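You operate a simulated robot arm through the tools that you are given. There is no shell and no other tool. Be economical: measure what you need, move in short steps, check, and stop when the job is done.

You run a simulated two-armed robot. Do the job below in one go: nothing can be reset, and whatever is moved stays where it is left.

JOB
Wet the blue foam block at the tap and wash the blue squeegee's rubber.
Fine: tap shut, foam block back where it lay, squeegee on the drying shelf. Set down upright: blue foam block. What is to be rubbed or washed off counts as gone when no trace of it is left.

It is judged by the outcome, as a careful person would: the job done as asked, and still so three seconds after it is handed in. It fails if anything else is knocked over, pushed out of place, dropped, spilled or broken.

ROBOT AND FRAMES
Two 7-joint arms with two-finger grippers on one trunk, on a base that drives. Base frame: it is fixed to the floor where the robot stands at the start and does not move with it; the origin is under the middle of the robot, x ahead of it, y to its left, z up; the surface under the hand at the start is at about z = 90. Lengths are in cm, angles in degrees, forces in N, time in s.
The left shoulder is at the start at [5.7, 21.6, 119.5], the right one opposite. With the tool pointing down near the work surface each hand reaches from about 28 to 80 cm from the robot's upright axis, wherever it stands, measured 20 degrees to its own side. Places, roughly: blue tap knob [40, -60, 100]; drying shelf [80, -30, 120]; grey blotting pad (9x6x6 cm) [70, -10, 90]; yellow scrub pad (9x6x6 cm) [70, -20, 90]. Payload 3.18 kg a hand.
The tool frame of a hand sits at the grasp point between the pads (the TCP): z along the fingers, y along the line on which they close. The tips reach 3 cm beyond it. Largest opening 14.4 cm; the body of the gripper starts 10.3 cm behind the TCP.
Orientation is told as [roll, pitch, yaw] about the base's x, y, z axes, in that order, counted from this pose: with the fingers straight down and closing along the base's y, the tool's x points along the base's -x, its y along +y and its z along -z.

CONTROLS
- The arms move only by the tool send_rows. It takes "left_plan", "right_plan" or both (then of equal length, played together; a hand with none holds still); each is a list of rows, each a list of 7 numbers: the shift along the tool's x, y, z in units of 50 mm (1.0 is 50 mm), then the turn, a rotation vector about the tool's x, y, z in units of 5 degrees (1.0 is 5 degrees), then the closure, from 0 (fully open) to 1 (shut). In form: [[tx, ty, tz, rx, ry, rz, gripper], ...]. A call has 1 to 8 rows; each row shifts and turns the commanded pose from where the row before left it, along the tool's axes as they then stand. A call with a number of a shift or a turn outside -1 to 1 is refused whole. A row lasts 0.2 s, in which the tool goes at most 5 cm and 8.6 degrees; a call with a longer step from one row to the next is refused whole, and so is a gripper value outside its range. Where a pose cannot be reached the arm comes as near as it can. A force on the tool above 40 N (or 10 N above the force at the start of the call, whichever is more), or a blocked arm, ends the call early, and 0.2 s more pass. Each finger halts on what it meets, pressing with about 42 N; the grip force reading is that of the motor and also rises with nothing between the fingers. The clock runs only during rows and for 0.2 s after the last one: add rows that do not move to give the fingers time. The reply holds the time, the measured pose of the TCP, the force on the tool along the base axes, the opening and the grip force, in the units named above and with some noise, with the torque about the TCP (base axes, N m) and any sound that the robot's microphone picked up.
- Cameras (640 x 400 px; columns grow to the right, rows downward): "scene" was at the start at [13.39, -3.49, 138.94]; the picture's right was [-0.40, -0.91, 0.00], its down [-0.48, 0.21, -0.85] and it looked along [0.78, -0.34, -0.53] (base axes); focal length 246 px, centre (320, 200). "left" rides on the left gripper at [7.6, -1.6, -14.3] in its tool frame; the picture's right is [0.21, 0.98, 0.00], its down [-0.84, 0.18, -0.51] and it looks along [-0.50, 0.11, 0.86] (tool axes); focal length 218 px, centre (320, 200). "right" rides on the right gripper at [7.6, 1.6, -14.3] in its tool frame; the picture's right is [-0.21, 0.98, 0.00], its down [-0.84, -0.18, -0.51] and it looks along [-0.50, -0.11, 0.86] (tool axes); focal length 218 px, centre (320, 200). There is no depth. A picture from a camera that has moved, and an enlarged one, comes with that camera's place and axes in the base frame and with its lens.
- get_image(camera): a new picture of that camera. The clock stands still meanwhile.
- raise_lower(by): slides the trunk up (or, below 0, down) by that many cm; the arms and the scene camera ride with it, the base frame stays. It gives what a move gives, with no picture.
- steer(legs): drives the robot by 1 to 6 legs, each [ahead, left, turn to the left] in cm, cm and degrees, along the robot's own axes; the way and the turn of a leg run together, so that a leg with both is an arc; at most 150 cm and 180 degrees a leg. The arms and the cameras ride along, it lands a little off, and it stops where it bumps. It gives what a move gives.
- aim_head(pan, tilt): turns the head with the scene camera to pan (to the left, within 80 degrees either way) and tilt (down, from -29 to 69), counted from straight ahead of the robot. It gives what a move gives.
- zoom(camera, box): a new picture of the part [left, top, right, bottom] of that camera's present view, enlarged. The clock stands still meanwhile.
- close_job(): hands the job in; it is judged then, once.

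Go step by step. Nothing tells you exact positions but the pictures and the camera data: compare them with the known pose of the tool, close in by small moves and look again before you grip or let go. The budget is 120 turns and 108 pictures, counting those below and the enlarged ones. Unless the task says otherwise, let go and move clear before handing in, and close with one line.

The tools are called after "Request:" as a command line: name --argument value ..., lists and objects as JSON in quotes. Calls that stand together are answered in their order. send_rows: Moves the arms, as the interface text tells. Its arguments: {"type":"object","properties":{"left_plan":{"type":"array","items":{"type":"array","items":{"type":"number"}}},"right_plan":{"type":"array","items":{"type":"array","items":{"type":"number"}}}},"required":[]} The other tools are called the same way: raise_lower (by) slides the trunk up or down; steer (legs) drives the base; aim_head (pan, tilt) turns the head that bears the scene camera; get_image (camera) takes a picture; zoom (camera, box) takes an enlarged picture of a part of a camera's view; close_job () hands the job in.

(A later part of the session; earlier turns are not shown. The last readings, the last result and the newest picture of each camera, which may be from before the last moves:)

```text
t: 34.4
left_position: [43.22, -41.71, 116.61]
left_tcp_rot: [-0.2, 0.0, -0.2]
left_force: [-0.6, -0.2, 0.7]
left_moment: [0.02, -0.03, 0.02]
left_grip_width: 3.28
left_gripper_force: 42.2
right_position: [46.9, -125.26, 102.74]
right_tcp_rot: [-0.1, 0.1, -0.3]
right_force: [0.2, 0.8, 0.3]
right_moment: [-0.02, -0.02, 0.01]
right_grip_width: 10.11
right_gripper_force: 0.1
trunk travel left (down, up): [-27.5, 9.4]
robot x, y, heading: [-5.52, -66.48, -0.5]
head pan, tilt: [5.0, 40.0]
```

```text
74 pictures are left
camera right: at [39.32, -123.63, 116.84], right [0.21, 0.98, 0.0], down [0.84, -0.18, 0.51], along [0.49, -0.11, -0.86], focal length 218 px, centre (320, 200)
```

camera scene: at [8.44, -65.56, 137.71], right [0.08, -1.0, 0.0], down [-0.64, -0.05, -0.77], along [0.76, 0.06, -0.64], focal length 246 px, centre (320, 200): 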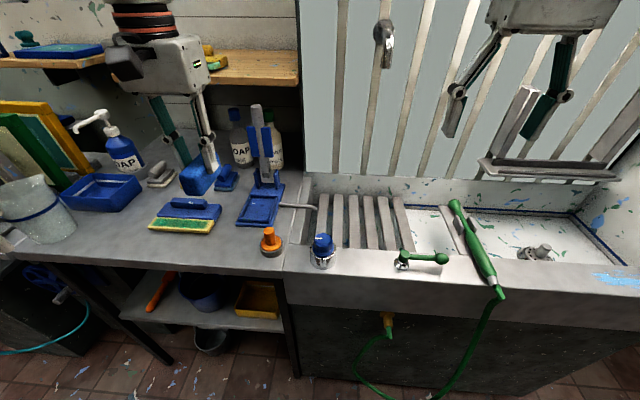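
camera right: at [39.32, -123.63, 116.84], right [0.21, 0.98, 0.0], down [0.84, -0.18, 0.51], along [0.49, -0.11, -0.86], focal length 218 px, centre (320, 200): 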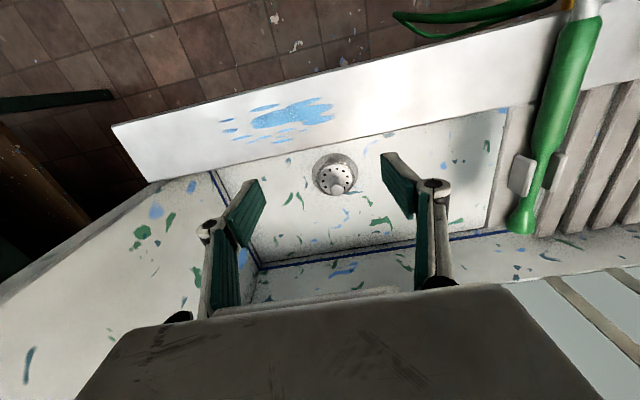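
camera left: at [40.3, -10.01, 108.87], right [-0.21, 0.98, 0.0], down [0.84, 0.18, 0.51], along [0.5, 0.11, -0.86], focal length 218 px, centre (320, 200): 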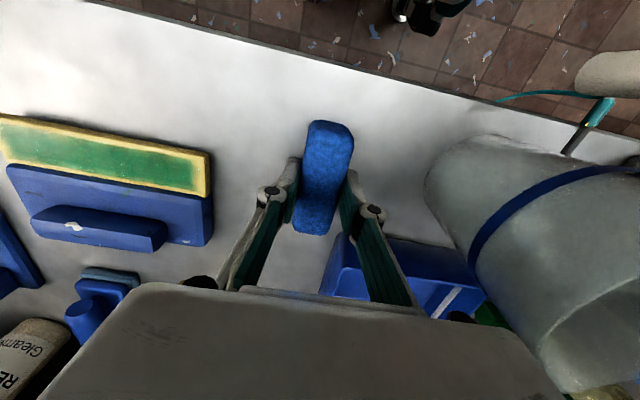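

Request:
send_rows --right_plan '[[0, 0.95, 0, 0, 0, 0, 0.3], [0, 0.95, 0, 0, 0, 0, 0.3], [0, 0.95, 0, 0, 0, 0, 0.3], [0, 0.95, 0, 0, 0, 0, 0.3], [0, 0.95, 0, 0, 0, 0, 0.3], [0, 0.95, 0, 0, 0, 0, 0.3], [0, 0.95, 0, 0, 0, 0, 0.3], [0, 0, 0, 0, 0, 0, 0.3]]'

Request:
get_image --camera "scene"

```text
t: 36.2
left_position: [43.19, -41.74, 116.74]
left_tcp_rot: [0.0, 0.0, -0.1]
left_force: [0.1, 0.6, -0.1]
left_moment: [0.01, 0.0, 0.01]
left_grip_width: 3.28
left_gripper_force: 41.7
right_position: [52.39, -106.21, 108.97]
right_tcp_rot: [0.7, 0.7, 0.4]
right_force: [0.5, -0.2, -0.4]
right_moment: [-0.01, -0.03, 0.01]
right_grip_width: 10.08
right_gripper_force: 0.1
right hand out of reach, approached as far as the arm can: row 4, 5, 6, 7
trunk travel left (down, up): [-27.5, 9.4]
robot x, y, heading: [-5.45, -66.51, -0.5]
head pan, tilt: [5.0, 40.0]
```

```text
73 pictures are left
camera scene: at [8.39, -65.62, 137.72], right [0.08, -1.0, 0.0], down [-0.64, -0.05, -0.77], along [0.76, 0.06, -0.64], focal length 246 px, centre (320, 200)
```

scene: 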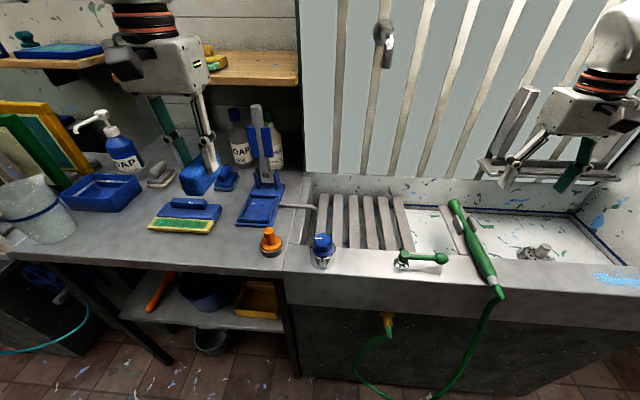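

The limit may come from the hand's yaw; I turn the right hand counter-clockwise by 40° and try again.

Request:
send_rows --right_plan '[[0, 0, 0, 0, 0, -1, 0.3], [0, 0, 0, 0, 0, -1, 0.3], [0, 0, 0, 0, 0, -1, 0.3], [0, 0, 0, 0, 0, -1, 0.3], [0, 0, 0, 0, 0, -1, 0.3], [0, 0, 0, 0, 0, -1, 0.3], [0, 0, 0, 0, 0, -1, 0.3], [0, 0, 0, 0, 0, -1, 0.3]]'

Request:
send_rows --right_plan '[[0.6, 0.7, 0, 0, 0, 0, 0.3], [0.6, 0.7, 0, 0, 0, 0, 0.3], [0.6, 0.7, 0, 0, 0, 0, 0.3], [0.6, 0.7, 0, 0, 0, 0, 0.3], [0.6, 0.7, 0, 0, 0, 0, 0.3], [0, 0, 0, 0, 0, 0, 0.3]]'

```text
t: 38.0
left_position: [43.13, -41.72, 116.76]
left_tcp_rot: [-0.1, 0.1, -0.2]
left_force: [-0.6, 0.3, -0.5]
left_moment: [0.0, -0.01, 0.01]
left_grip_width: 3.27
left_gripper_force: 42.0
right_position: [52.37, -106.33, 108.85]
right_tcp_rot: [0.1, 0.0, 39.8]
right_force: [-0.8, 0.1, -0.7]
right_moment: [0.01, -0.03, -0.03]
right_grip_width: 10.07
right_gripper_force: 0.1
trunk travel left (down, up): [-27.5, 9.4]
robot x, y, heading: [-5.16, -66.34, -0.3]
head pan, tilt: [5.0, 40.0]
```

```text
t: 39.4
left_position: [43.27, -41.75, 116.71]
left_tcp_rot: [-0.1, 0.1, -0.1]
left_force: [0.1, 0.4, 0.2]
left_moment: [-0.02, 0.05, -0.02]
left_grip_width: 3.28
left_gripper_force: 41.7
right_position: [29.88, -102.37, 108.78]
right_tcp_rot: [0.1, 0.0, 39.8]
right_force: [1.0, -0.5, 0.1]
right_moment: [-0.04, 0.01, 0.01]
right_grip_width: 10.08
right_gripper_force: 0.0
trunk travel left (down, up): [-27.5, 9.4]
robot x, y, heading: [-5.14, -65.95, -0.5]
head pan, tilt: [5.0, 40.0]
```

That frees it. Now on to above the knob.

Request:
send_rows --right_plan '[[-0.8, 0.5, 0, 0, 0, 0, 0.3], [-0.8, 0.5, 0, 0, 0, 0, 0.3], [-0.8, 0.5, 0, 0, 0, 0, 0.3], [-0.8, 0.5, 0, 0, 0, 0, 0.3], [-0.8, 0.5, 0, 0, 0, 0, 0.3], [-0.8, 0.5, 0, 0, 0, 0, 0.3], [-0.8, 0.5, 0, 0, 0, 0, 0.3], [-0.8, 0.5, 0, 0, 0, 0, 0.3]]'

Request:
get_image --camera "right"

Request:
get_image --camera "scene"

```text
t: 41.2
left_position: [43.0, -41.94, 116.84]
left_tcp_rot: [-0.1, -0.1, -0.2]
left_force: [-1.2, 1.0, 0.2]
left_moment: [0.03, -0.06, 0.0]
left_grip_width: 3.27
left_gripper_force: 41.6
right_position: [41.83, -82.08, 113.48]
right_tcp_rot: [0.1, 0.0, 39.6]
right_force: [-1.1, -0.3, 0.4]
right_moment: [0.01, -0.06, 0.0]
right_grip_width: 10.07
right_gripper_force: 0.0
right hand out of reach, approached as far as the arm can: row 3, 4, 5, 6, 7, 8
trunk travel left (down, up): [-27.5, 9.4]
robot x, y, heading: [-5.25, -66.07, -0.8]
head pan, tilt: [5.0, 40.0]
```

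```text
72 pictures are left
camera right: at [34.93, -85.69, 127.59], right [-0.46, 0.89, 0.0], down [0.76, 0.4, 0.51], along [0.45, 0.24, -0.86], focal length 218 px, centre (320, 200)
```

right: 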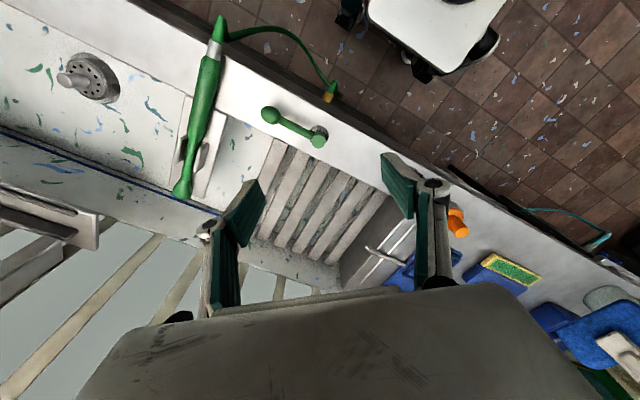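

```text
71 pictures are left
camera scene: at [8.22, -65.6, 137.75], right [0.08, -1.0, 0.0], down [-0.64, -0.05, -0.77], along [0.76, 0.06, -0.64], focal length 246 px, centre (320, 200)
```

scene: 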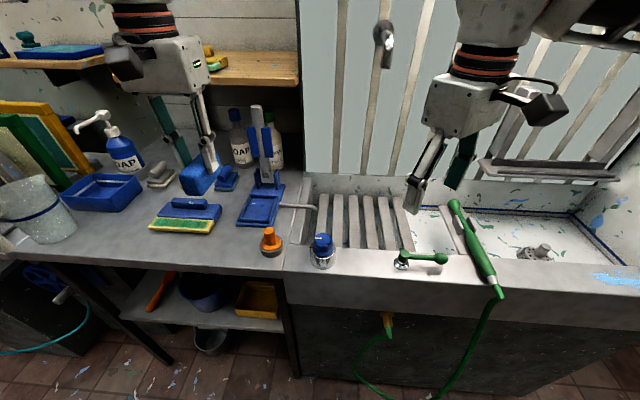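

Request:
send_rows --right_plan '[[0, 0, 0, 0, 0, -1, 0.3], [0, 0, 0, 0, 0, -1, 0.3], [0, 0, 0, 0, 0, -1, 0.3], [0, 0, 0, 0, 0, -1, 0.3], [0, 0, 0, 0, 0, -1, 0.3], [0, 0, 0, 0, 0, -1, 0.3]]'

Request:
send_rows --right_plan '[[-0.9, 0.27, 0.1, 0, 0, 0, 0.3], [-0.9, 0.27, 0.1, 0, 0, 0, 0.3], [-0.9, 0.27, 0.1, 0, 0, 0, 0.3], [-0.9, 0.27, 0.1, 0, 0, 0, 0.3], [0, 0, 0, 0, 0, 0, 0.3]]'

Request:
get_image --camera "right"

```text
t: 42.6
left_position: [43.22, -41.82, 116.72]
left_tcp_rot: [-0.2, 0.0, -0.2]
left_force: [-0.7, 0.4, 0.1]
left_moment: [0.01, 0.02, 0.02]
left_grip_width: 3.29
left_gripper_force: 41.9
right_position: [42.23, -81.99, 113.48]
right_tcp_rot: [0.1, -0.1, 69.7]
right_force: [0.0, 0.5, 0.1]
right_moment: [0.0, 0.0, -0.02]
right_grip_width: 10.09
right_gripper_force: 0.1
trunk travel left (down, up): [-27.5, 9.4]
robot x, y, heading: [-5.3, -66.24, -0.1]
head pan, tilt: [5.0, 40.0]
```

```text
t: 43.8
left_position: [43.17, -41.85, 116.74]
left_tcp_rot: [-0.1, 0.0, -0.1]
left_force: [-0.1, 0.2, -1.5]
left_moment: [-0.01, 0.02, 0.0]
left_grip_width: 3.28
left_gripper_force: 42.0
right_position: [40.17, -81.18, 112.32]
right_tcp_rot: [0.1, -0.1, 69.8]
right_force: [0.0, 0.3, -0.1]
right_moment: [0.03, 0.04, -0.02]
right_grip_width: 10.08
right_gripper_force: 0.0
right hand out of reach, approached as far as the arm can: row 1, 2, 3, 4
trunk travel left (down, up): [-27.5, 9.4]
robot x, y, heading: [-5.45, -66.69, -0.2]
head pan, tilt: [5.0, 40.0]
```

```text
70 pictures are left
camera right: at [35.98, -87.78, 126.54], right [-0.84, 0.54, 0.0], down [0.46, 0.73, 0.51], along [0.27, 0.43, -0.86], focal length 218 px, centre (320, 200)
```

right: 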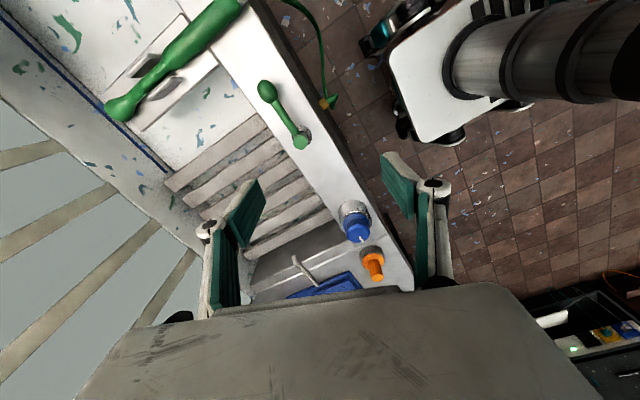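

The right arm stops at 15 cm right of the robot's middle, so I drive the base left to bring this hand over the knob.

Request:
steer --legs '[[2.8, 18.5, 0]]'

Request:
aim_head --pan -20 --tilt 45

Request:
get_image --camera "right"

Request:
get_image --camera "scene"

```text
t: 46.1
left_position: [46.0, -23.15, 116.76]
left_tcp_rot: [-0.1, 0.0, 0.0]
left_force: [0.6, -0.7, 0.3]
left_moment: [0.01, 0.0, -0.01]
left_grip_width: 3.27
left_gripper_force: 41.9
right_position: [43.07, -62.52, 112.38]
right_tcp_rot: [0.1, -0.1, 69.8]
right_force: [-0.1, 0.5, 0.0]
right_moment: [-0.03, -0.03, 0.03]
right_grip_width: 10.09
right_gripper_force: 0.1
trunk travel left (down, up): [-27.5, 9.4]
robot x, y, heading: [-2.61, -47.97, -0.2]
head pan, tilt: [5.0, 40.0]
```

```text
t: 47.0
left_position: [46.11, -23.16, 116.68]
left_tcp_rot: [-0.1, -0.1, 0.0]
left_force: [0.5, -0.4, -0.2]
left_moment: [0.0, 0.03, -0.01]
left_grip_width: 3.28
left_gripper_force: 41.9
right_position: [43.02, -62.57, 112.33]
right_tcp_rot: [0.1, -0.1, 69.8]
right_force: [0.4, 0.0, 0.1]
right_moment: [0.0, -0.01, 0.01]
right_grip_width: 10.07
right_gripper_force: 0.0
trunk travel left (down, up): [-27.5, 9.4]
robot x, y, heading: [-2.68, -48.14, -0.3]
head pan, tilt: [-20.0, 45.0]
```

```text
69 pictures are left
camera right: at [38.89, -69.18, 126.57], right [-0.85, 0.53, 0.0], down [0.46, 0.73, 0.51], along [0.27, 0.43, -0.86], focal length 218 px, centre (320, 200)
```

right: 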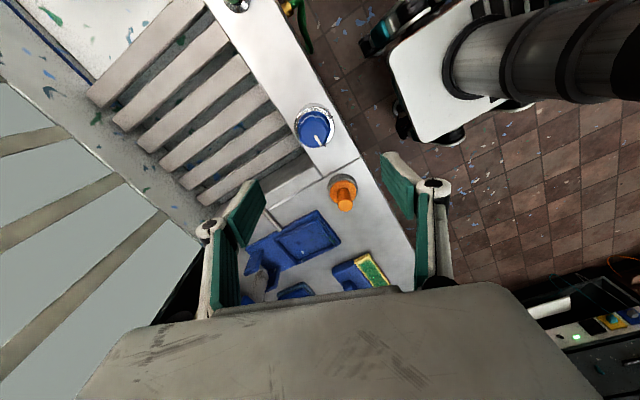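

```text
68 pictures are left
camera scene: at [10.48, -50.57, 136.99], right [-0.34, -0.94, 0.0], down [-0.66, 0.24, -0.71], along [0.66, -0.24, -0.71], focal length 246 px, centre (320, 200)
```

scene: 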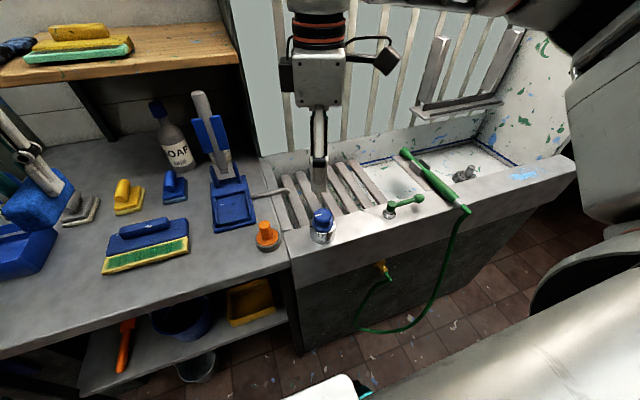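

Request:
zoom --camera "right" --box '[270, 90, 360, 160]'

Request:
zoom --camera "scene" --box '[270, 180, 390, 255]'

```text
5.71 times, centred on (315, 125) of right
camera zoom: at [38.89, -69.18, 126.57], right [-0.85, 0.53, 0.0], down [0.46, 0.73, 0.51], along [0.27, 0.43, -0.86], focal length 1247 px, centre (349, 629)
```

zoom: 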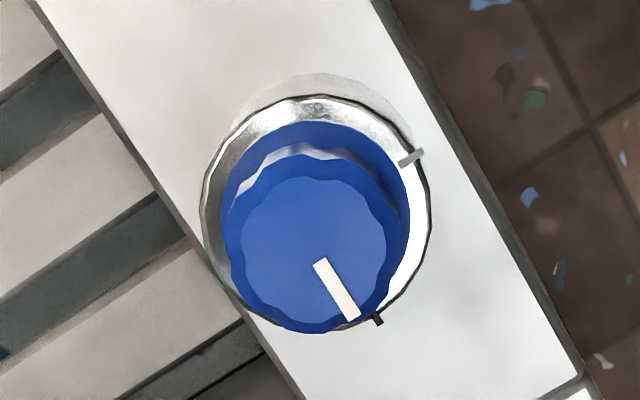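

```text
5.33 times, centred on (330, 218) of scene
camera zoom: at [10.48, -50.57, 136.99], right [-0.34, -0.94, 0.0], down [-0.66, 0.24, -0.71], along [0.66, -0.24, -0.71], focal length 1310 px, centre (267, 107)
```

zoom: 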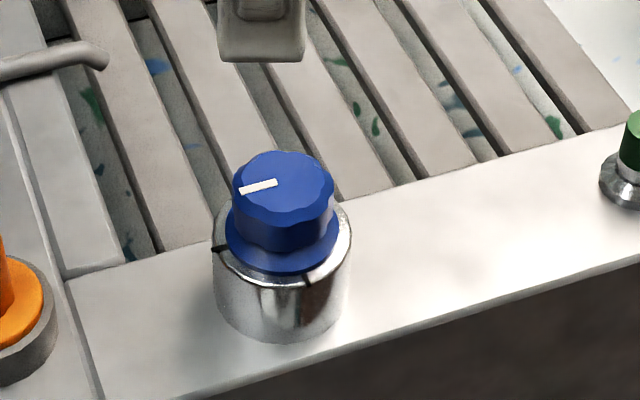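

The pointer sits at the black tick (shut, toward +y); the grey tick, 90° counter-clockwise, is open. Knob centre [43.4, -63.4], top z 96.5; I descend over it.

Request:
send_rows --right_plan '[[0.13, -0.13, 0.7, 0, 0, 0, 0.45], [0, 0, 0.7, 0, 0, 0, 0.45], [0, 0, 0.7, 0, 0, 0, 0.45], [0, 0, 0, 0, 0, 0, 0.45]]'

Request:
get_image --camera "right"

Request:
zoom --camera "scene" --box '[250, 150, 410, 255]'

```text
t: 48.0
left_position: [45.98, -23.11, 116.76]
left_tcp_rot: [-0.1, 0.0, -0.2]
left_force: [-0.2, 0.0, -0.1]
left_moment: [0.0, 0.0, 0.0]
left_grip_width: 3.28
left_gripper_force: 42.3
right_position: [43.38, -63.37, 101.78]
right_tcp_rot: [0.1, -0.1, 69.7]
right_force: [-0.6, 0.5, 0.9]
right_moment: [-0.03, -0.04, 0.01]
right_grip_width: 7.92
right_gripper_force: 0.1
trunk travel left (down, up): [-27.5, 9.4]
robot x, y, heading: [-2.49, -47.96, -0.2]
head pan, tilt: [-20.0, 45.0]
```

```text
65 pictures are left
camera right: at [39.34, -69.94, 116.01], right [-0.85, 0.53, 0.0], down [0.46, 0.73, 0.51], along [0.27, 0.43, -0.86], focal length 218 px, centre (320, 200)
```

right: 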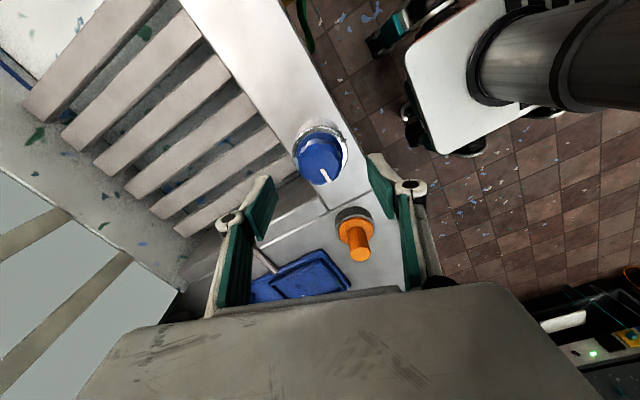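

```text
3.81 times, centred on (330, 202) of scene
camera zoom: at [10.42, -50.55, 137.0], right [-0.35, -0.94, 0.0], down [-0.66, 0.24, -0.71], along [0.66, -0.24, -0.71], focal length 936 px, centre (282, 190)
```

zoom: 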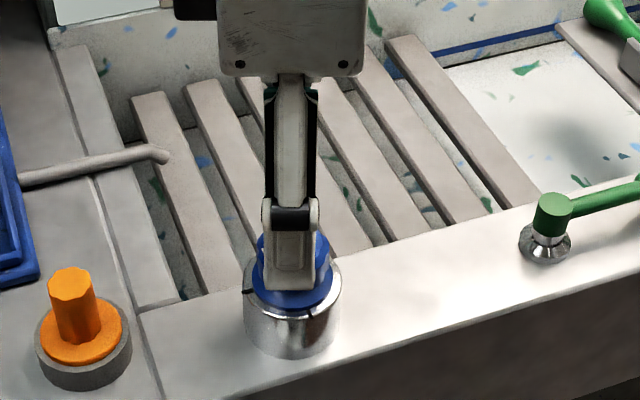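

Request:
send_rows --right_plan '[[0.05, 0, 0.45, 0, 0, 0, 0.45], [0, 0, 0.45, 0, 0, 0, 0.45], [0, 0, 0, 0, 0, 0, 0.6], [0, 0, 0, 0, 0, 0, 0.75], [0, 0, 0, 0, 0, 0, 0.8], [0, 0, 0, 0, 0, 0, 0.8]]'

Request:
zoom --camera "scene" --box '[250, 150, 410, 255]'

```text
t: 49.4
left_position: [45.96, -23.23, 116.78]
left_tcp_rot: [-0.1, 0.1, -0.1]
left_force: [0.2, -0.2, 0.0]
left_moment: [0.01, 0.0, -0.02]
left_grip_width: 3.25
left_gripper_force: 41.9
right_position: [43.33, -63.63, 97.27]
right_tcp_rot: [0.2, 0.0, 69.8]
right_force: [-3.3, 1.9, -3.4]
right_moment: [0.3, 0.21, 0.03]
right_grip_width: 4.43
right_gripper_force: 45.5
trunk travel left (down, up): [-27.5, 9.4]
robot x, y, heading: [-2.45, -47.81, -0.4]
head pan, tilt: [-20.0, 45.0]
```

```text
3.81 times, centred on (330, 202) of scene
camera zoom: at [10.46, -50.57, 136.99], right [-0.35, -0.94, 0.0], down [-0.66, 0.24, -0.71], along [0.66, -0.24, -0.71], focal length 936 px, centre (282, 190)
```

zoom: 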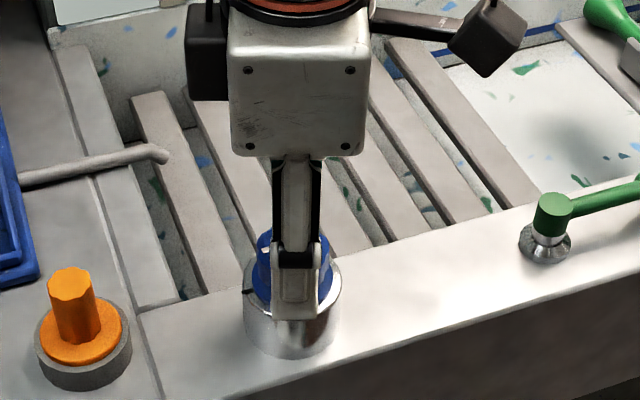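

Gripped the knob (4.4 cm). I turn it counter-clockwise by up to 40° first.

Request:
send_rows --right_plan '[[0, 0, 0, 0, 0, -1, 0.8], [0, 0, 0, 0, 0, -1, 0.8], [0, 0, 0, 0, 0, -1, 0.8], [0, 0, 0, 0, 0, -1, 0.8], [0, 0, 0, 0, 0, -1, 0.8], [0, 0, 0, 0, 0, -1, 0.8], [0, 0, 0, 0, 0, -1, 0.8], [0, 0, 0, 0, 0, -1, 0.8]]'

```text
t: 51.2
left_position: [46.07, -23.1, 116.61]
left_tcp_rot: [-0.2, 0.1, -0.1]
left_force: [0.3, -0.1, -0.6]
left_moment: [-0.03, 0.03, 0.02]
left_grip_width: 3.26
left_gripper_force: 41.7
right_position: [43.52, -63.66, 97.21]
right_tcp_rot: [0.2, 0.0, 109.9]
right_force: [-0.8, 7.4, -20.7]
right_moment: [-0.5, 0.05, -0.01]
right_grip_width: 4.42
right_gripper_force: 45.1
trunk travel left (down, up): [-27.5, 9.4]
robot x, y, heading: [-2.12, -47.9, -0.2]
head pan, tilt: [-20.0, 45.0]
```

Request:
send_rows --right_plan '[[0, 0, 0, 0, 0, -1, 0.8], [0, 0, 0, 0, 0, -1, 0.8], [0, 0, 0, 0, 0, -1, 0.8], [0, 0, 0, 0, 0, -1, 0.8], [0, 0, 0, 0, 0, -1, 0.8], [0, 0, 0, 0, 0, -1, 0.8], [0, 0, 0, 0, 0, -1, 0.8]]'

Request:
aim_head --pan -20 --tilt 30

Request:
get_image --camera "scene"

Request:
get_image --camera "right"

```text
t: 52.8
left_position: [46.23, -23.14, 116.56]
left_tcp_rot: [-0.1, 0.1, -0.2]
left_force: [0.4, 0.2, -0.6]
left_moment: [-0.01, -0.02, 0.0]
left_grip_width: 3.26
left_gripper_force: 41.7
right_position: [43.58, -63.72, 97.21]
right_tcp_rot: [0.1, 0.0, 144.9]
right_force: [3.7, 5.4, -21.6]
right_moment: [0.21, -0.25, -0.01]
right_grip_width: 4.46
right_gripper_force: 45.2
trunk travel left (down, up): [-27.5, 9.4]
robot x, y, heading: [-1.74, -47.75, -0.1]
head pan, tilt: [-20.0, 45.0]
```

```text
t: 53.5
left_position: [46.08, -23.16, 116.74]
left_tcp_rot: [-0.1, 0.1, -0.1]
left_force: [0.7, -0.5, -0.7]
left_moment: [-0.02, 0.02, -0.03]
left_grip_width: 3.28
left_gripper_force: 42.0
right_position: [43.36, -63.56, 97.28]
right_tcp_rot: [-0.1, -0.2, 144.8]
right_force: [5.7, 4.9, -21.6]
right_moment: [-0.05, -0.34, -0.01]
right_grip_width: 4.44
right_gripper_force: 44.9
trunk travel left (down, up): [-27.5, 9.4]
robot x, y, heading: [-2.34, -48.26, -0.7]
head pan, tilt: [-20.0, 30.0]
```

```text
62 pictures are left
camera scene: at [11.52, -50.88, 139.22], right [-0.35, -0.94, 0.0], down [-0.47, 0.17, -0.86], along [0.81, -0.3, -0.5], focal length 246 px, centre (320, 200)
```

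scene: 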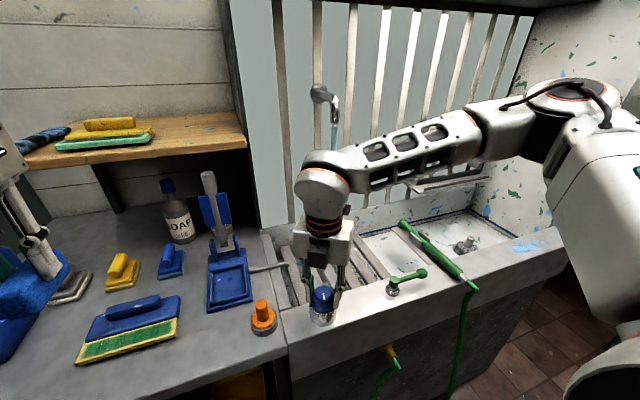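

```text
61 pictures are left
camera right: at [48.77, -69.33, 111.48], right [-0.73, -0.68, 0.0], down [-0.58, 0.63, 0.51], along [-0.35, 0.37, -0.86], focal length 218 px, centre (320, 200)
```

right: 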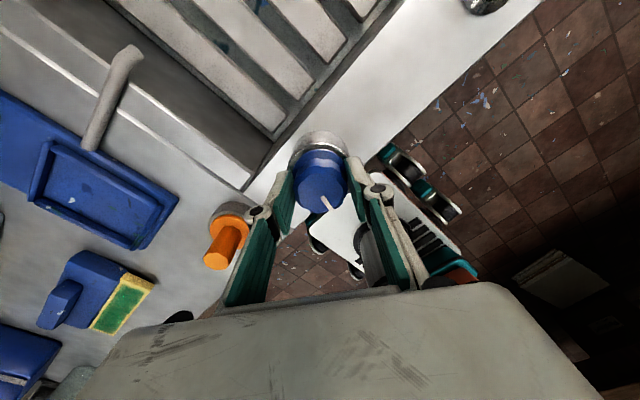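

The tap runs (a blue stream is visible). I release the knob, lift the right hand, and check the stream.

Request:
send_rows --right_plan '[[0, 0, 0, 0, 0, 0, 0.6], [0, 0, 0, 0, 0, 0, 0.4], [0, 0, 0, 0, 0, 0, 0.4], [0, 0, -0.8, 0, 0, 0, 0.4], [0, 0, -0.8, 0, 0, 0, 0.4], [0, 0, -0.8, 0, 0, 0, 0.4], [0, 0, -0.6, 0, 0, 0, 0.4]]'

Request:
steer --legs '[[0, -22, 0]]'

Request:
aim_head --pan 5 --tilt 30

Request:
get_image --camera "scene"

```text
t: 55.1
left_position: [46.05, -23.13, 116.75]
left_tcp_rot: [0.0, 0.0, -0.1]
left_force: [-0.4, -0.7, 0.0]
left_moment: [0.0, 0.03, 0.0]
left_grip_width: 3.23
left_gripper_force: 42.2
right_position: [43.43, -63.61, 112.28]
right_tcp_rot: [0.1, -0.1, 144.7]
right_force: [0.6, 0.6, -0.4]
right_moment: [-0.01, -0.01, 0.01]
right_grip_width: 8.63
right_gripper_force: 0.1
trunk travel left (down, up): [-27.5, 9.4]
robot x, y, heading: [-2.37, -47.61, -0.1]
head pan, tilt: [-20.0, 30.0]
```

```text
t: 57.7
left_position: [45.96, -45.48, 116.66]
left_tcp_rot: [0.0, -0.1, 0.0]
left_force: [0.0, -0.2, -1.0]
left_moment: [0.0, 0.0, -0.01]
left_grip_width: 3.25
left_gripper_force: 41.9
right_position: [43.28, -85.9, 112.18]
right_tcp_rot: [-0.1, -0.1, 144.9]
right_force: [0.6, -0.1, 0.7]
right_moment: [0.0, 0.01, -0.02]
right_grip_width: 8.66
right_gripper_force: 0.1
trunk travel left (down, up): [-27.5, 9.4]
robot x, y, heading: [-2.47, -69.8, -0.3]
head pan, tilt: [-20.0, 30.0]
```

```text
t: 58.6
left_position: [45.95, -45.32, 116.72]
left_tcp_rot: [0.0, 0.0, -0.1]
left_force: [0.6, -0.5, -0.3]
left_moment: [0.01, 0.03, 0.01]
left_grip_width: 3.26
left_gripper_force: 42.1
right_position: [43.28, -85.76, 112.26]
right_tcp_rot: [0.0, -0.1, 144.8]
right_force: [0.1, -0.4, 0.2]
right_moment: [-0.01, 0.01, -0.01]
right_grip_width: 8.68
right_gripper_force: 0.1
trunk travel left (down, up): [-27.5, 9.4]
robot x, y, heading: [-2.27, -70.11, -0.1]
head pan, tilt: [5.0, 30.0]
```

```text
60 pictures are left
camera scene: at [11.77, -69.26, 139.25], right [0.08, -1.0, 0.0], down [-0.5, -0.04, -0.87], along [0.86, 0.07, -0.5], focal length 246 px, centre (320, 200)
```

scene: 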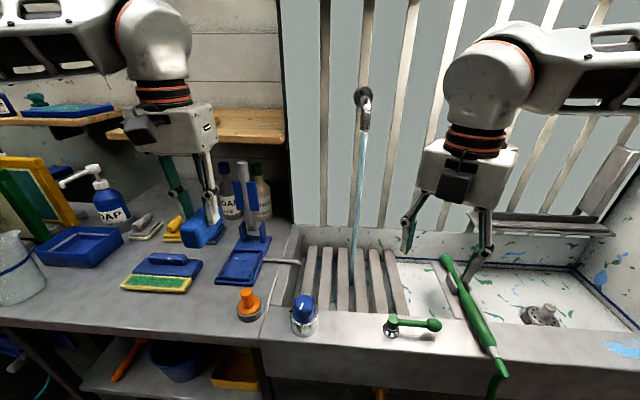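

The stream falls at x≈65, y≈-74. To keep the wrist clear of the spout I tilt the left hand forward 45°, then bring the foam into the stream.

Request:
send_rows --left_plan '[[0, 0, 0, 0, -1, 0, 0.85], [0, 0, 0, 0, -1, 0, 0.85], [0, 0, 0, 0, -1, 0, 0.85], [0, 0, 0, 0, -1, 0, 0.85], [0, 0, 0, 0, -1, 0, 0.85], [0, 0, 0, 0, -1, 0, 0.85], [0, 0, 0, 0, -1, 0, 0.85], [0, 0, 0, 0, -1, 0, 0.85]]'

Request:
send_rows --left_plan '[[-0.1, -0.7, 0.4, 0, 0, 0, 0.85], [-0.1, -0.7, 0.4, 0, 0, 0, 0.85], [-0.1, -0.7, 0.4, 0, 0, 0, 0.85], [-0.1, -0.7, 0.4, 0, 0, 0, 0.85], [-0.1, -0.7, 0.4, 0, 0, 0, 0.85], [-0.1, -0.7, 0.4, 0, 0, 0, 0.85], [0, 0, 0, 0, 0, 0, 0.85]]'

Request:
get_image --camera "scene"

```text
t: 60.4
left_position: [45.88, -45.36, 116.72]
left_tcp_rot: [-0.2, -40.1, 0.0]
left_force: [0.7, -1.8, -0.9]
left_moment: [0.0, 0.01, 0.01]
left_grip_width: 3.29
left_gripper_force: 42.5
right_position: [43.28, -85.8, 112.18]
right_tcp_rot: [0.0, -0.1, 144.8]
right_force: [0.0, -0.4, -0.5]
right_moment: [0.02, -0.01, 0.01]
right_grip_width: 8.63
right_gripper_force: 0.0
trunk travel left (down, up): [-27.5, 9.4]
robot x, y, heading: [-2.17, -70.32, -0.2]
head pan, tilt: [5.0, 30.0]
```

```text
t: 62.0
left_position: [55.72, -66.33, 109.21]
left_tcp_rot: [-0.2, -40.1, 0.1]
left_force: [-0.3, 0.2, -0.3]
left_moment: [-0.02, 0.0, -0.02]
left_grip_width: 3.25
left_gripper_force: 42.2
right_position: [43.29, -85.76, 112.29]
right_tcp_rot: [0.0, -0.1, 144.7]
right_force: [-0.6, 1.2, 0.2]
right_moment: [-0.04, -0.01, 0.02]
right_grip_width: 8.64
right_gripper_force: 0.0
trunk travel left (down, up): [-27.5, 9.4]
robot x, y, heading: [-2.53, -70.11, 0.0]
head pan, tilt: [5.0, 30.0]
```

```text
59 pictures are left
camera scene: at [11.74, -69.15, 139.26], right [0.08, -1.0, 0.0], down [-0.5, -0.04, -0.87], along [0.86, 0.07, -0.5], focal length 246 px, centre (320, 200)
```

scene: 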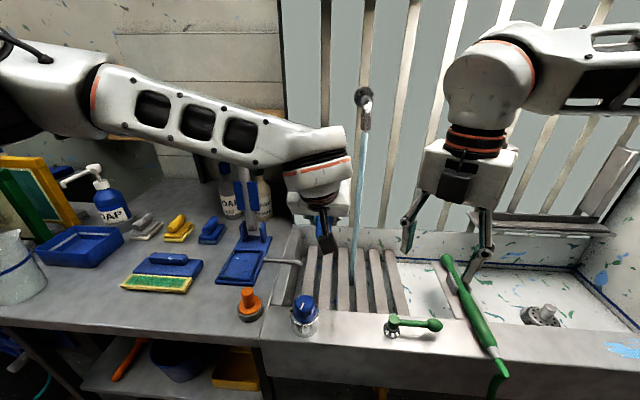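

Request:
send_rows --right_plan '[[0.576, 0.8, 0, 0, 0, 0, 0.4], [0.576, 0.8, 0, 0, 0, 0, 0.4], [0, 0, 0, 0, 0, 0, 0.4], [0, 0, 0, 0, 0, 0, 0.4], [0, 0, 0, 0, 0, 0, 0.4], [0, 0, 0, 0, 0, 0, 0.4]]' --left_plan '[[0, 0, 0, 0, 0, 0, 0.85], [-0.37, -0.51, 0.44, 0, 0, 0, 0.85], [-0.37, -0.51, 0.44, 0, 0, 0, 0.85], [-0.37, -0.51, 0.44, 0, 0, 0, 0.85], [0, 0, 0, 0, 0, 0, 0.85], [0, 0, 0, 0, 0, 0, 0.85]]'

Request:
get_image --camera "scene"

Request:
get_image --camera "left"

```text
t: 63.4
left_position: [64.13, -74.15, 107.91]
left_tcp_rot: [-0.1, -40.1, 0.0]
left_force: [0.3, -0.4, -0.9]
left_moment: [0.02, -0.01, 0.02]
left_grip_width: 3.27
left_gripper_force: 42.1
right_position: [43.39, -95.95, 112.31]
right_tcp_rot: [-0.1, -0.2, 144.8]
right_force: [-0.3, -0.3, -0.2]
right_moment: [0.01, 0.0, 0.01]
right_grip_width: 8.62
right_gripper_force: 0.1
trunk travel left (down, up): [-27.5, 9.4]
robot x, y, heading: [-2.55, -70.18, -0.2]
head pan, tilt: [5.0, 30.0]
```

```text
58 pictures are left
camera scene: at [11.79, -69.31, 139.25], right [0.08, -1.0, 0.0], down [-0.5, -0.04, -0.87], along [0.86, 0.07, -0.5], focal length 246 px, centre (320, 200)
```

scene: 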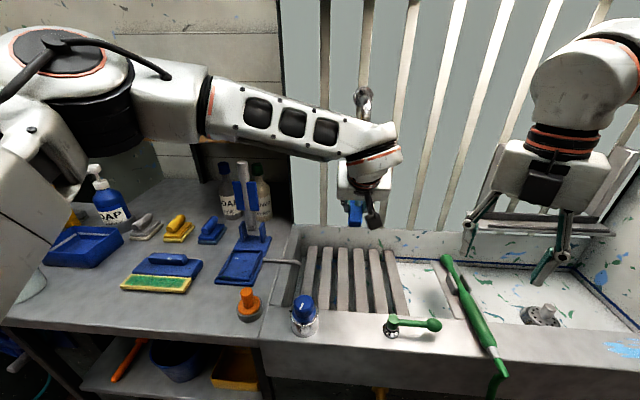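

```text
57 pictures are left
camera left: at [49.08, -75.73, 113.78], right [-0.16, 0.98, -0.14], down [0.32, 0.18, 0.93], along [0.93, 0.1, -0.34], focal length 218 px, centre (320, 200)
```

left: 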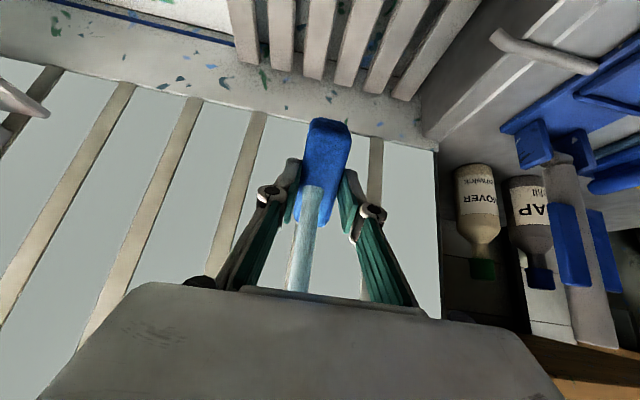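

The stream falls right on the foam. I hold it there for a few seconds.

Request:
send_rows --left_plan '[[0, 0, 0, 0, 0, 0, 0.85], [0, 0, 0, 0, 0, 0, 0.85], [0, 0, 0, 0, 0, 0, 0.85], [0, 0, 0, 0, 0, 0, 0.85], [0, 0, 0, 0, 0, 0, 0.85], [0, 0, 0, 0, 0, 0, 0.85], [0, 0, 0, 0, 0, 0, 0.85], [0, 0, 0, 0, 0, 0, 0.85]]'

Request:
send_rows --left_plan '[[0.1, 0, -0.1, 0, 0, 0, 0.85], [0.1, 0, -0.1, 0, 0, 0, 0.85], [0, 0, 0, 0, 0, 0, 0.85], [0, 0, 0, 0, 0, 0, 0.85], [0, 0, 0, 0, 0, 0, 0.85], [0, 0, 0, 0, 0, 0, 0.85], [0, 0, 0, 0, 0, 0, 0.85], [0, 0, 0, 0, 0, 0, 0.85]]'

Request:
zoom --camera "left" --box '[240, 90, 400, 300]'

```text
t: 65.2
left_position: [64.11, -73.95, 107.76]
left_tcp_rot: [-0.1, -40.0, 0.0]
left_force: [-0.1, 0.1, 0.1]
left_moment: [-0.02, -0.01, 0.02]
left_grip_width: 3.26
left_gripper_force: 42.0
right_position: [43.35, -95.88, 112.42]
right_tcp_rot: [0.0, -0.2, 144.8]
right_force: [0.7, 0.2, -0.9]
right_moment: [0.0, -0.02, 0.0]
right_grip_width: 8.65
right_gripper_force: 0.1
trunk travel left (down, up): [-27.5, 9.4]
robot x, y, heading: [-2.22, -70.1, -0.4]
head pan, tilt: [5.0, 30.0]
```

```text
t: 67.0
left_position: [62.82, -74.08, 108.07]
left_tcp_rot: [-0.1, -39.9, -0.1]
left_force: [1.6, 0.8, -0.3]
left_moment: [0.01, 0.03, 0.04]
left_grip_width: 3.27
left_gripper_force: 42.2
right_position: [43.4, -95.86, 112.48]
right_tcp_rot: [0.1, -0.1, 144.8]
right_force: [-0.4, 0.8, 0.8]
right_moment: [0.02, 0.01, 0.0]
right_grip_width: 8.62
right_gripper_force: 0.0
trunk travel left (down, up): [-27.5, 9.4]
robot x, y, heading: [-2.59, -69.93, -0.5]
head pan, tilt: [5.0, 30.0]
```

```text
1.90 times, centred on (320, 195) of left
camera zoom: at [47.75, -75.71, 114.07], right [-0.16, 0.98, -0.14], down [0.32, 0.18, 0.93], along [0.93, 0.1, -0.34], focal length 416 px, centre (320, 210)
```

zoom: 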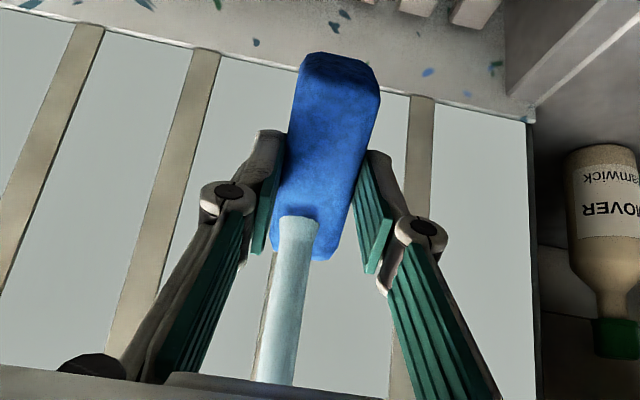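

The foam is dark, i.e. wet. I pull it out of the stream and let it drip over the grid for a moment.

Request:
send_rows --left_plan '[[0.6, 0, -0.5, 0, 0, 0, 0.85], [0.6, 0, -0.5, 0, 0, 0, 0.85], [0.3, 0, -0.3, 0, 0, 0, 0.85], [0, 0, 0, 0, 0, 0, 0.85], [0, 0, 0, 0, 0, 0, 0.85], [0, 0, 0, 0, 0, 0, 0.85], [0, 0, 0, 0, 0, 0, 0.85], [0, 0, 0, 0, 0, 0, 0.85]]'

Request:
send_rows --left_plan '[[0, 0, 0, 0, 1, 0, 0.85], [0, 0, 0, 0, 1, 0, 0.85], [0, 0, 0, 0, 1, 0, 0.85], [0, 0, 0, 0, 1, 0, 0.85], [0, 0, 0, 0, 1, 0, 0.85], [0, 0, 0, 0, 1, 0, 0.85], [0, 0, 0, 0, 1, 0, 0.85], [0, 0, 0, 0, 1, 0, 0.85]]'

Request:
get_image --camera "scene"

```text
t: 68.8
left_position: [53.01, -74.13, 108.23]
left_tcp_rot: [-0.1, -40.0, -0.1]
left_force: [-1.0, 0.2, -0.6]
left_moment: [0.01, 0.02, 0.0]
left_grip_width: 3.25
left_gripper_force: 41.6
right_position: [43.41, -95.91, 112.4]
right_tcp_rot: [0.0, -0.1, 144.9]
right_force: [-0.2, 0.3, -0.2]
right_moment: [0.0, 0.0, 0.03]
right_grip_width: 8.65
right_gripper_force: 0.0
trunk travel left (down, up): [-27.5, 9.4]
robot x, y, heading: [-2.42, -70.5, -0.2]
head pan, tilt: [5.0, 30.0]
```

```text
t: 70.6
left_position: [53.11, -74.13, 108.32]
left_tcp_rot: [-0.1, 0.1, -0.1]
left_force: [-0.6, -0.1, -0.2]
left_moment: [0.0, -0.01, 0.01]
left_grip_width: 3.26
left_gripper_force: 41.7
right_position: [43.38, -95.77, 112.4]
right_tcp_rot: [0.0, 0.0, 144.8]
right_force: [1.4, 0.3, -0.5]
right_moment: [0.01, 0.04, -0.02]
right_grip_width: 8.68
right_gripper_force: 0.1
trunk travel left (down, up): [-27.5, 9.4]
robot x, y, heading: [-2.27, -70.07, -0.1]
head pan, tilt: [5.0, 30.0]
```

```text
55 pictures are left
camera scene: at [11.82, -69.27, 139.24], right [0.08, -1.0, 0.0], down [-0.5, -0.04, -0.87], along [0.86, 0.07, -0.5], focal length 246 px, centre (320, 200)
```

scene: 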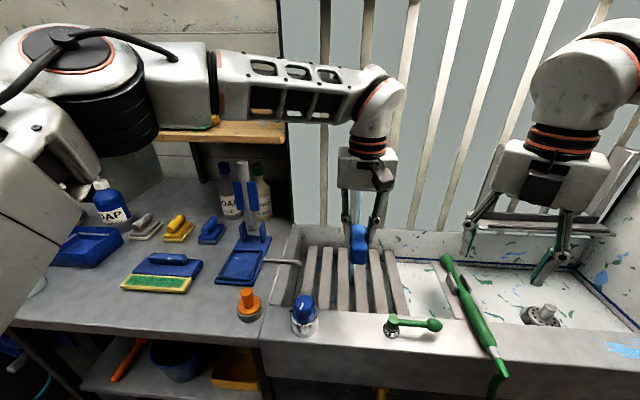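

Now the left hand goes aside again, and the robot drives back so the right hand is over the knob.

Request:
send_rows --left_plan '[[0, 0, -0.9, 0, 0, 0, 0.85], [0, 0, -0.9, 0, 0, 0, 0.85], [0.28, 0.95, 0, 0, 0, 0, 0.85], [0.28, 0.95, 0, 0, 0, 0, 0.85], [0.28, 0.95, 0, 0, 0, 0, 0.85], [0.28, 0.95, 0, 0, 0, 0, 0.85], [0.28, 0.95, 0, 0, 0, 0, 0.85], [0, 0.95, 0, 0, 0, 0, 0.85]]' --right_plan '[[0, 0, 0, 0, 0, 0, 0.4], [0, 0, 0, 0, 0, 0, 0.4], [0, 0, 0, 0, 0, 0, 0.4], [0, 0, 0, 0, 0, 0, 0.4], [0, 0, 0, 0, 0, 0, 0.4], [0, 0, 0, 0, 0, 0, 0.4], [-0.576, -0.8, 0, 0, 0, 0, 0.4], [-0.576, -0.8, 0, 0, 0, 0, 0.4]]'

Request:
steer --legs '[[0, 22.2, 0]]'

Request:
get_image --camera "right"

```text
t: 72.4
left_position: [46.31, -45.58, 117.09]
left_tcp_rot: [-0.2, 0.2, -0.2]
left_force: [0.6, 0.0, -0.3]
left_moment: [-0.01, 0.09, 0.04]
left_grip_width: 3.27
left_gripper_force: 42.3
right_position: [43.4, -85.9, 112.42]
right_tcp_rot: [0.0, -0.2, 144.6]
right_force: [-0.8, 0.1, -0.2]
right_moment: [-0.01, 0.05, 0.03]
right_grip_width: 8.65
right_gripper_force: 0.2
trunk travel left (down, up): [-27.5, 9.4]
robot x, y, heading: [-2.3, -70.04, -0.1]
head pan, tilt: [5.0, 30.0]
```

```text
t: 74.9
left_position: [46.05, -23.57, 117.33]
left_tcp_rot: [0.0, 0.0, -0.1]
left_force: [0.3, -0.3, -0.3]
left_moment: [0.0, 0.0, -0.01]
left_grip_width: 3.25
left_gripper_force: 41.9
right_position: [43.27, -63.9, 112.45]
right_tcp_rot: [0.1, -0.1, 144.8]
right_force: [-0.1, 0.6, 0.1]
right_moment: [-0.01, 0.0, 0.01]
right_grip_width: 8.65
right_gripper_force: 0.1
trunk travel left (down, up): [-27.5, 9.4]
robot x, y, heading: [-2.55, -48.04, -0.3]
head pan, tilt: [5.0, 30.0]
```

```text
54 pictures are left
camera right: at [48.6, -69.68, 126.61], right [-0.73, -0.68, 0.0], down [-0.58, 0.63, 0.51], along [-0.35, 0.37, -0.86], focal length 218 px, centre (320, 200)
```

right: 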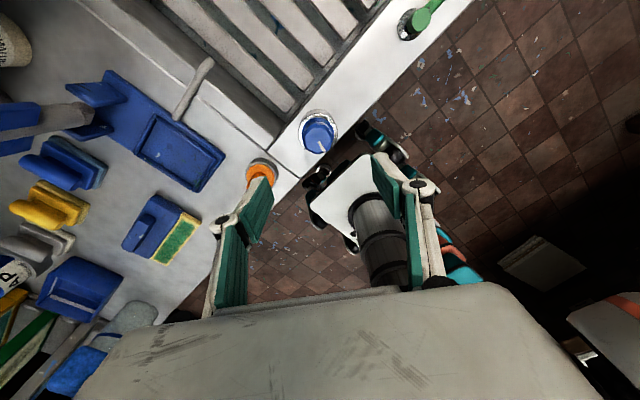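

Request:
send_rows --right_plan '[[-0.02, -0.06, 0.76, 0, 0, 0, 0.4], [0, 0, 0.76, 0, 0, 0, 0.4], [0, 0, 0.76, 0, 0, 0, 0.4], [0, 0, 0.76, 0, 0, 0, 0.4], [0, 0, 0, 0, 0, 0, 0.6], [0, 0, 0, 0, 0, 0, 0.75], [0, 0, 0, 0, 0, 0, 0.8], [0, 0, 0, 0, 0, 0, 0.8]]'

Request:
send_rows --right_plan '[[0, 0, 0, 0, 0, 1, 0.8], [0, 0, 0, 0, 0, 1, 0.8], [0, 0, 0, 0, 0, 1, 0.8], [0, 0, 0, 0, 0, 1, 0.8], [0, 0, 0, 0, 0, 1, 0.8], [0, 0, 0, 0, 0, 1, 0.8], [0, 0, 0, 0, 0, 1, 0.8], [0, 0, 0, 0, 0, 1, 0.8]]'

Request:
send_rows --right_plan '[[0, 0, 0, 0, 0, 1, 0.8], [0, 0, 0, 0, 0, 1, 0.8], [0, 0, 0, 0, 0, 1, 0.8], [0, 0, 0, 0, 0, 1, 0.8], [0, 0, 0, 0, 0, 1, 0.8], [0, 0, 0, 0, 0, 1, 0.8], [0, 0, 0, 0, 0, 1, 0.8]]'

Request:
get_image --camera "scene"

```text
t: 76.7
left_position: [46.22, -23.63, 117.23]
left_tcp_rot: [-0.1, 0.0, 0.0]
left_force: [0.0, 0.4, -0.7]
left_moment: [-0.02, -0.01, 0.06]
left_grip_width: 3.3
left_gripper_force: 42.2
right_position: [43.27, -63.4, 97.17]
right_tcp_rot: [-0.1, -0.1, 144.7]
right_force: [1.1, 2.2, -2.8]
right_moment: [-0.09, -0.51, 0.03]
right_grip_width: 4.46
right_gripper_force: 44.9
trunk travel left (down, up): [-27.5, 9.4]
robot x, y, heading: [-2.29, -48.18, -0.4]
head pan, tilt: [5.0, 30.0]
```

```text
t: 78.5
left_position: [46.33, -23.25, 117.2]
left_tcp_rot: [-0.3, 0.0, -0.1]
left_force: [-0.6, -0.4, -0.5]
left_moment: [0.0, -0.01, -0.02]
left_grip_width: 3.27
left_gripper_force: 41.7
right_position: [43.43, -63.4, 97.17]
right_tcp_rot: [0.1, -0.1, 104.8]
right_force: [-5.7, 27.4, -8.7]
right_moment: [1.21, 0.28, 0.0]
right_grip_width: 4.44
right_gripper_force: 44.9
trunk travel left (down, up): [-27.5, 9.4]
robot x, y, heading: [-2.6, -48.24, -0.1]
head pan, tilt: [5.0, 30.0]
```

```text
t: 80.1
left_position: [46.33, -23.57, 117.17]
left_tcp_rot: [-0.2, 0.1, -0.1]
left_force: [-0.4, 0.6, -0.8]
left_moment: [0.03, -0.01, -0.01]
left_grip_width: 3.26
left_gripper_force: 42.2
right_position: [43.57, -63.34, 97.27]
right_tcp_rot: [0.1, 0.0, 69.8]
right_force: [-4.5, 26.6, -11.6]
right_moment: [0.84, -0.23, 0.2]
right_grip_width: 4.45
right_gripper_force: 45.0
trunk travel left (down, up): [-27.5, 9.4]
robot x, y, heading: [-2.0, -48.04, -0.1]
head pan, tilt: [5.0, 30.0]
```

```text
53 pictures are left
camera scene: at [11.87, -47.02, 139.24], right [0.08, -1.0, 0.0], down [-0.5, -0.04, -0.87], along [0.86, 0.07, -0.5], focal length 246 px, centre (320, 200)
```

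scene: 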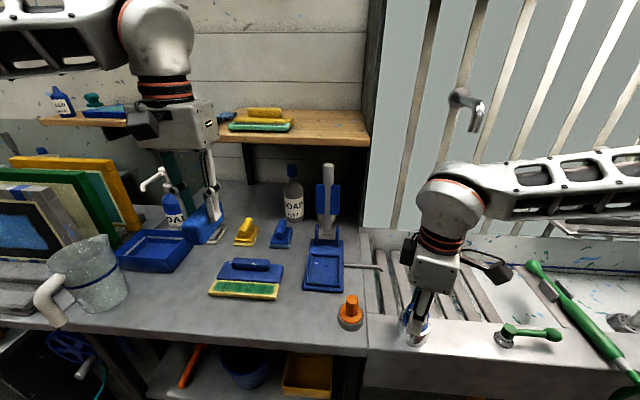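

No stream any more. I release, lift the right hand and check the pointer and spout.

Request:
send_rows --right_plan '[[0, 0, 0, 0, 0, 0, 0.6], [0, 0, 0, 0, 0, 0, 0.4], [0, 0, 0, 0, 0, 0, 0.4], [0, 0, -0.8, 0, 0, 0, 0.4], [0, 0, -0.8, 0, 0, 0, 0.4], [0, 0, -0.8, 0, 0, 0, 0.4], [0, 0, -0.6, 0, 0, 0, 0.4]]'

Request:
zoom --camera "right" --box '[270, 90, 360, 160]'

Request:
zoom --camera "scene" --box '[380, 60, 560, 290]'

```text
t: 81.7
left_position: [46.25, -23.56, 117.25]
left_tcp_rot: [0.0, 0.0, -0.1]
left_force: [0.1, -0.7, -0.1]
left_moment: [-0.02, -0.01, 0.0]
left_grip_width: 3.25
left_gripper_force: 41.4
right_position: [43.22, -63.56, 112.36]
right_tcp_rot: [0.1, -0.1, 69.8]
right_force: [-0.1, -0.1, 0.8]
right_moment: [0.0, 0.03, 0.01]
right_grip_width: 8.62
right_gripper_force: 0.1
trunk travel left (down, up): [-27.5, 9.4]
robot x, y, heading: [-2.08, -48.31, -0.2]
head pan, tilt: [5.0, 30.0]
```

```text
5.71 times, centred on (315, 125) of right
camera zoom: at [39.02, -70.18, 126.51], right [-0.85, 0.53, 0.0], down [0.46, 0.73, 0.51], along [0.27, 0.43, -0.86], focal length 1247 px, centre (349, 629)
```

zoom: 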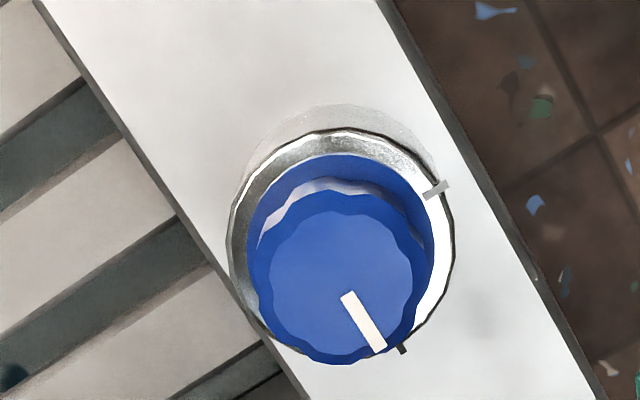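

```text
1.74 times, centred on (470, 175) of scene
camera zoom: at [11.85, -47.3, 139.25], right [0.08, -1.0, 0.0], down [-0.5, -0.04, -0.87], along [0.86, 0.07, -0.5], focal length 427 px, centre (59, 244)
```

zoom: 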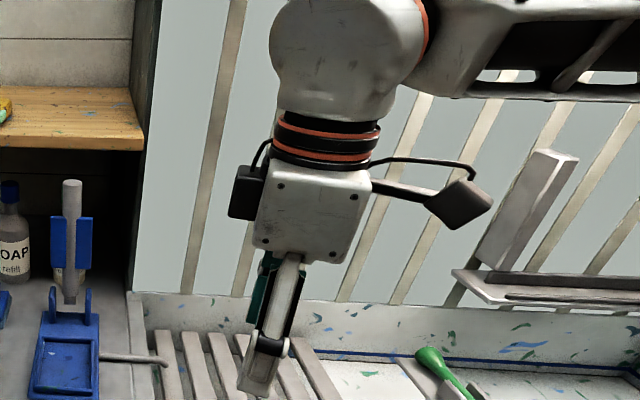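

The tap is shut. Now I measure the squeegee's rubber for wiping.

Request:
aim_head --pan 15 --tilt 48

Request:
get_image --camera "left"

Request:
get_image --camera "scene"

```text
t: 82.5
left_position: [46.29, -23.63, 117.2]
left_tcp_rot: [-0.1, -0.1, -0.1]
left_force: [0.1, 0.3, -0.2]
left_moment: [0.01, 0.01, 0.01]
left_grip_width: 3.27
left_gripper_force: 42.6
right_position: [43.23, -63.56, 112.21]
right_tcp_rot: [0.1, -0.1, 69.8]
right_force: [-0.1, -0.3, 0.7]
right_moment: [0.0, 0.0, 0.01]
right_grip_width: 8.67
right_gripper_force: 0.1
trunk travel left (down, up): [-27.5, 9.4]
robot x, y, heading: [-2.31, -47.91, -0.0]
head pan, tilt: [15.0, 48.0]
```

```text
50 pictures are left
camera left: at [38.57, -25.28, 131.4], right [-0.21, 0.98, 0.0], down [0.84, 0.18, 0.51], along [0.5, 0.1, -0.86], focal length 218 px, centre (320, 200)
```

left: 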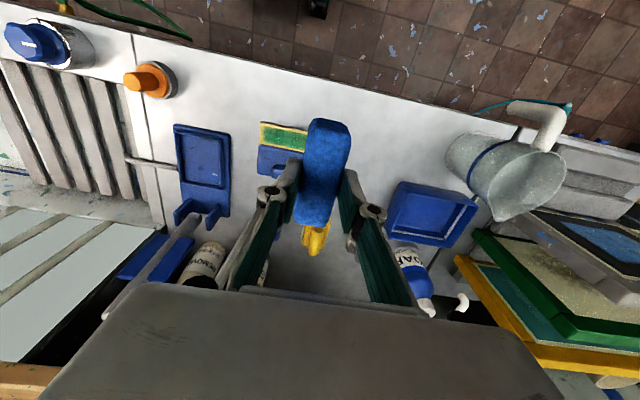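

```text
49 pictures are left
camera scene: at [10.46, -46.04, 136.58], right [0.26, -0.97, 0.0], down [-0.72, -0.19, -0.67], along [0.65, 0.17, -0.74], focal length 246 px, centre (320, 200)
```

scene: 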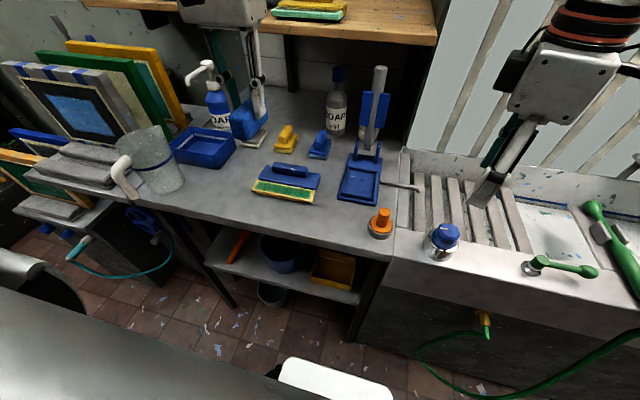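

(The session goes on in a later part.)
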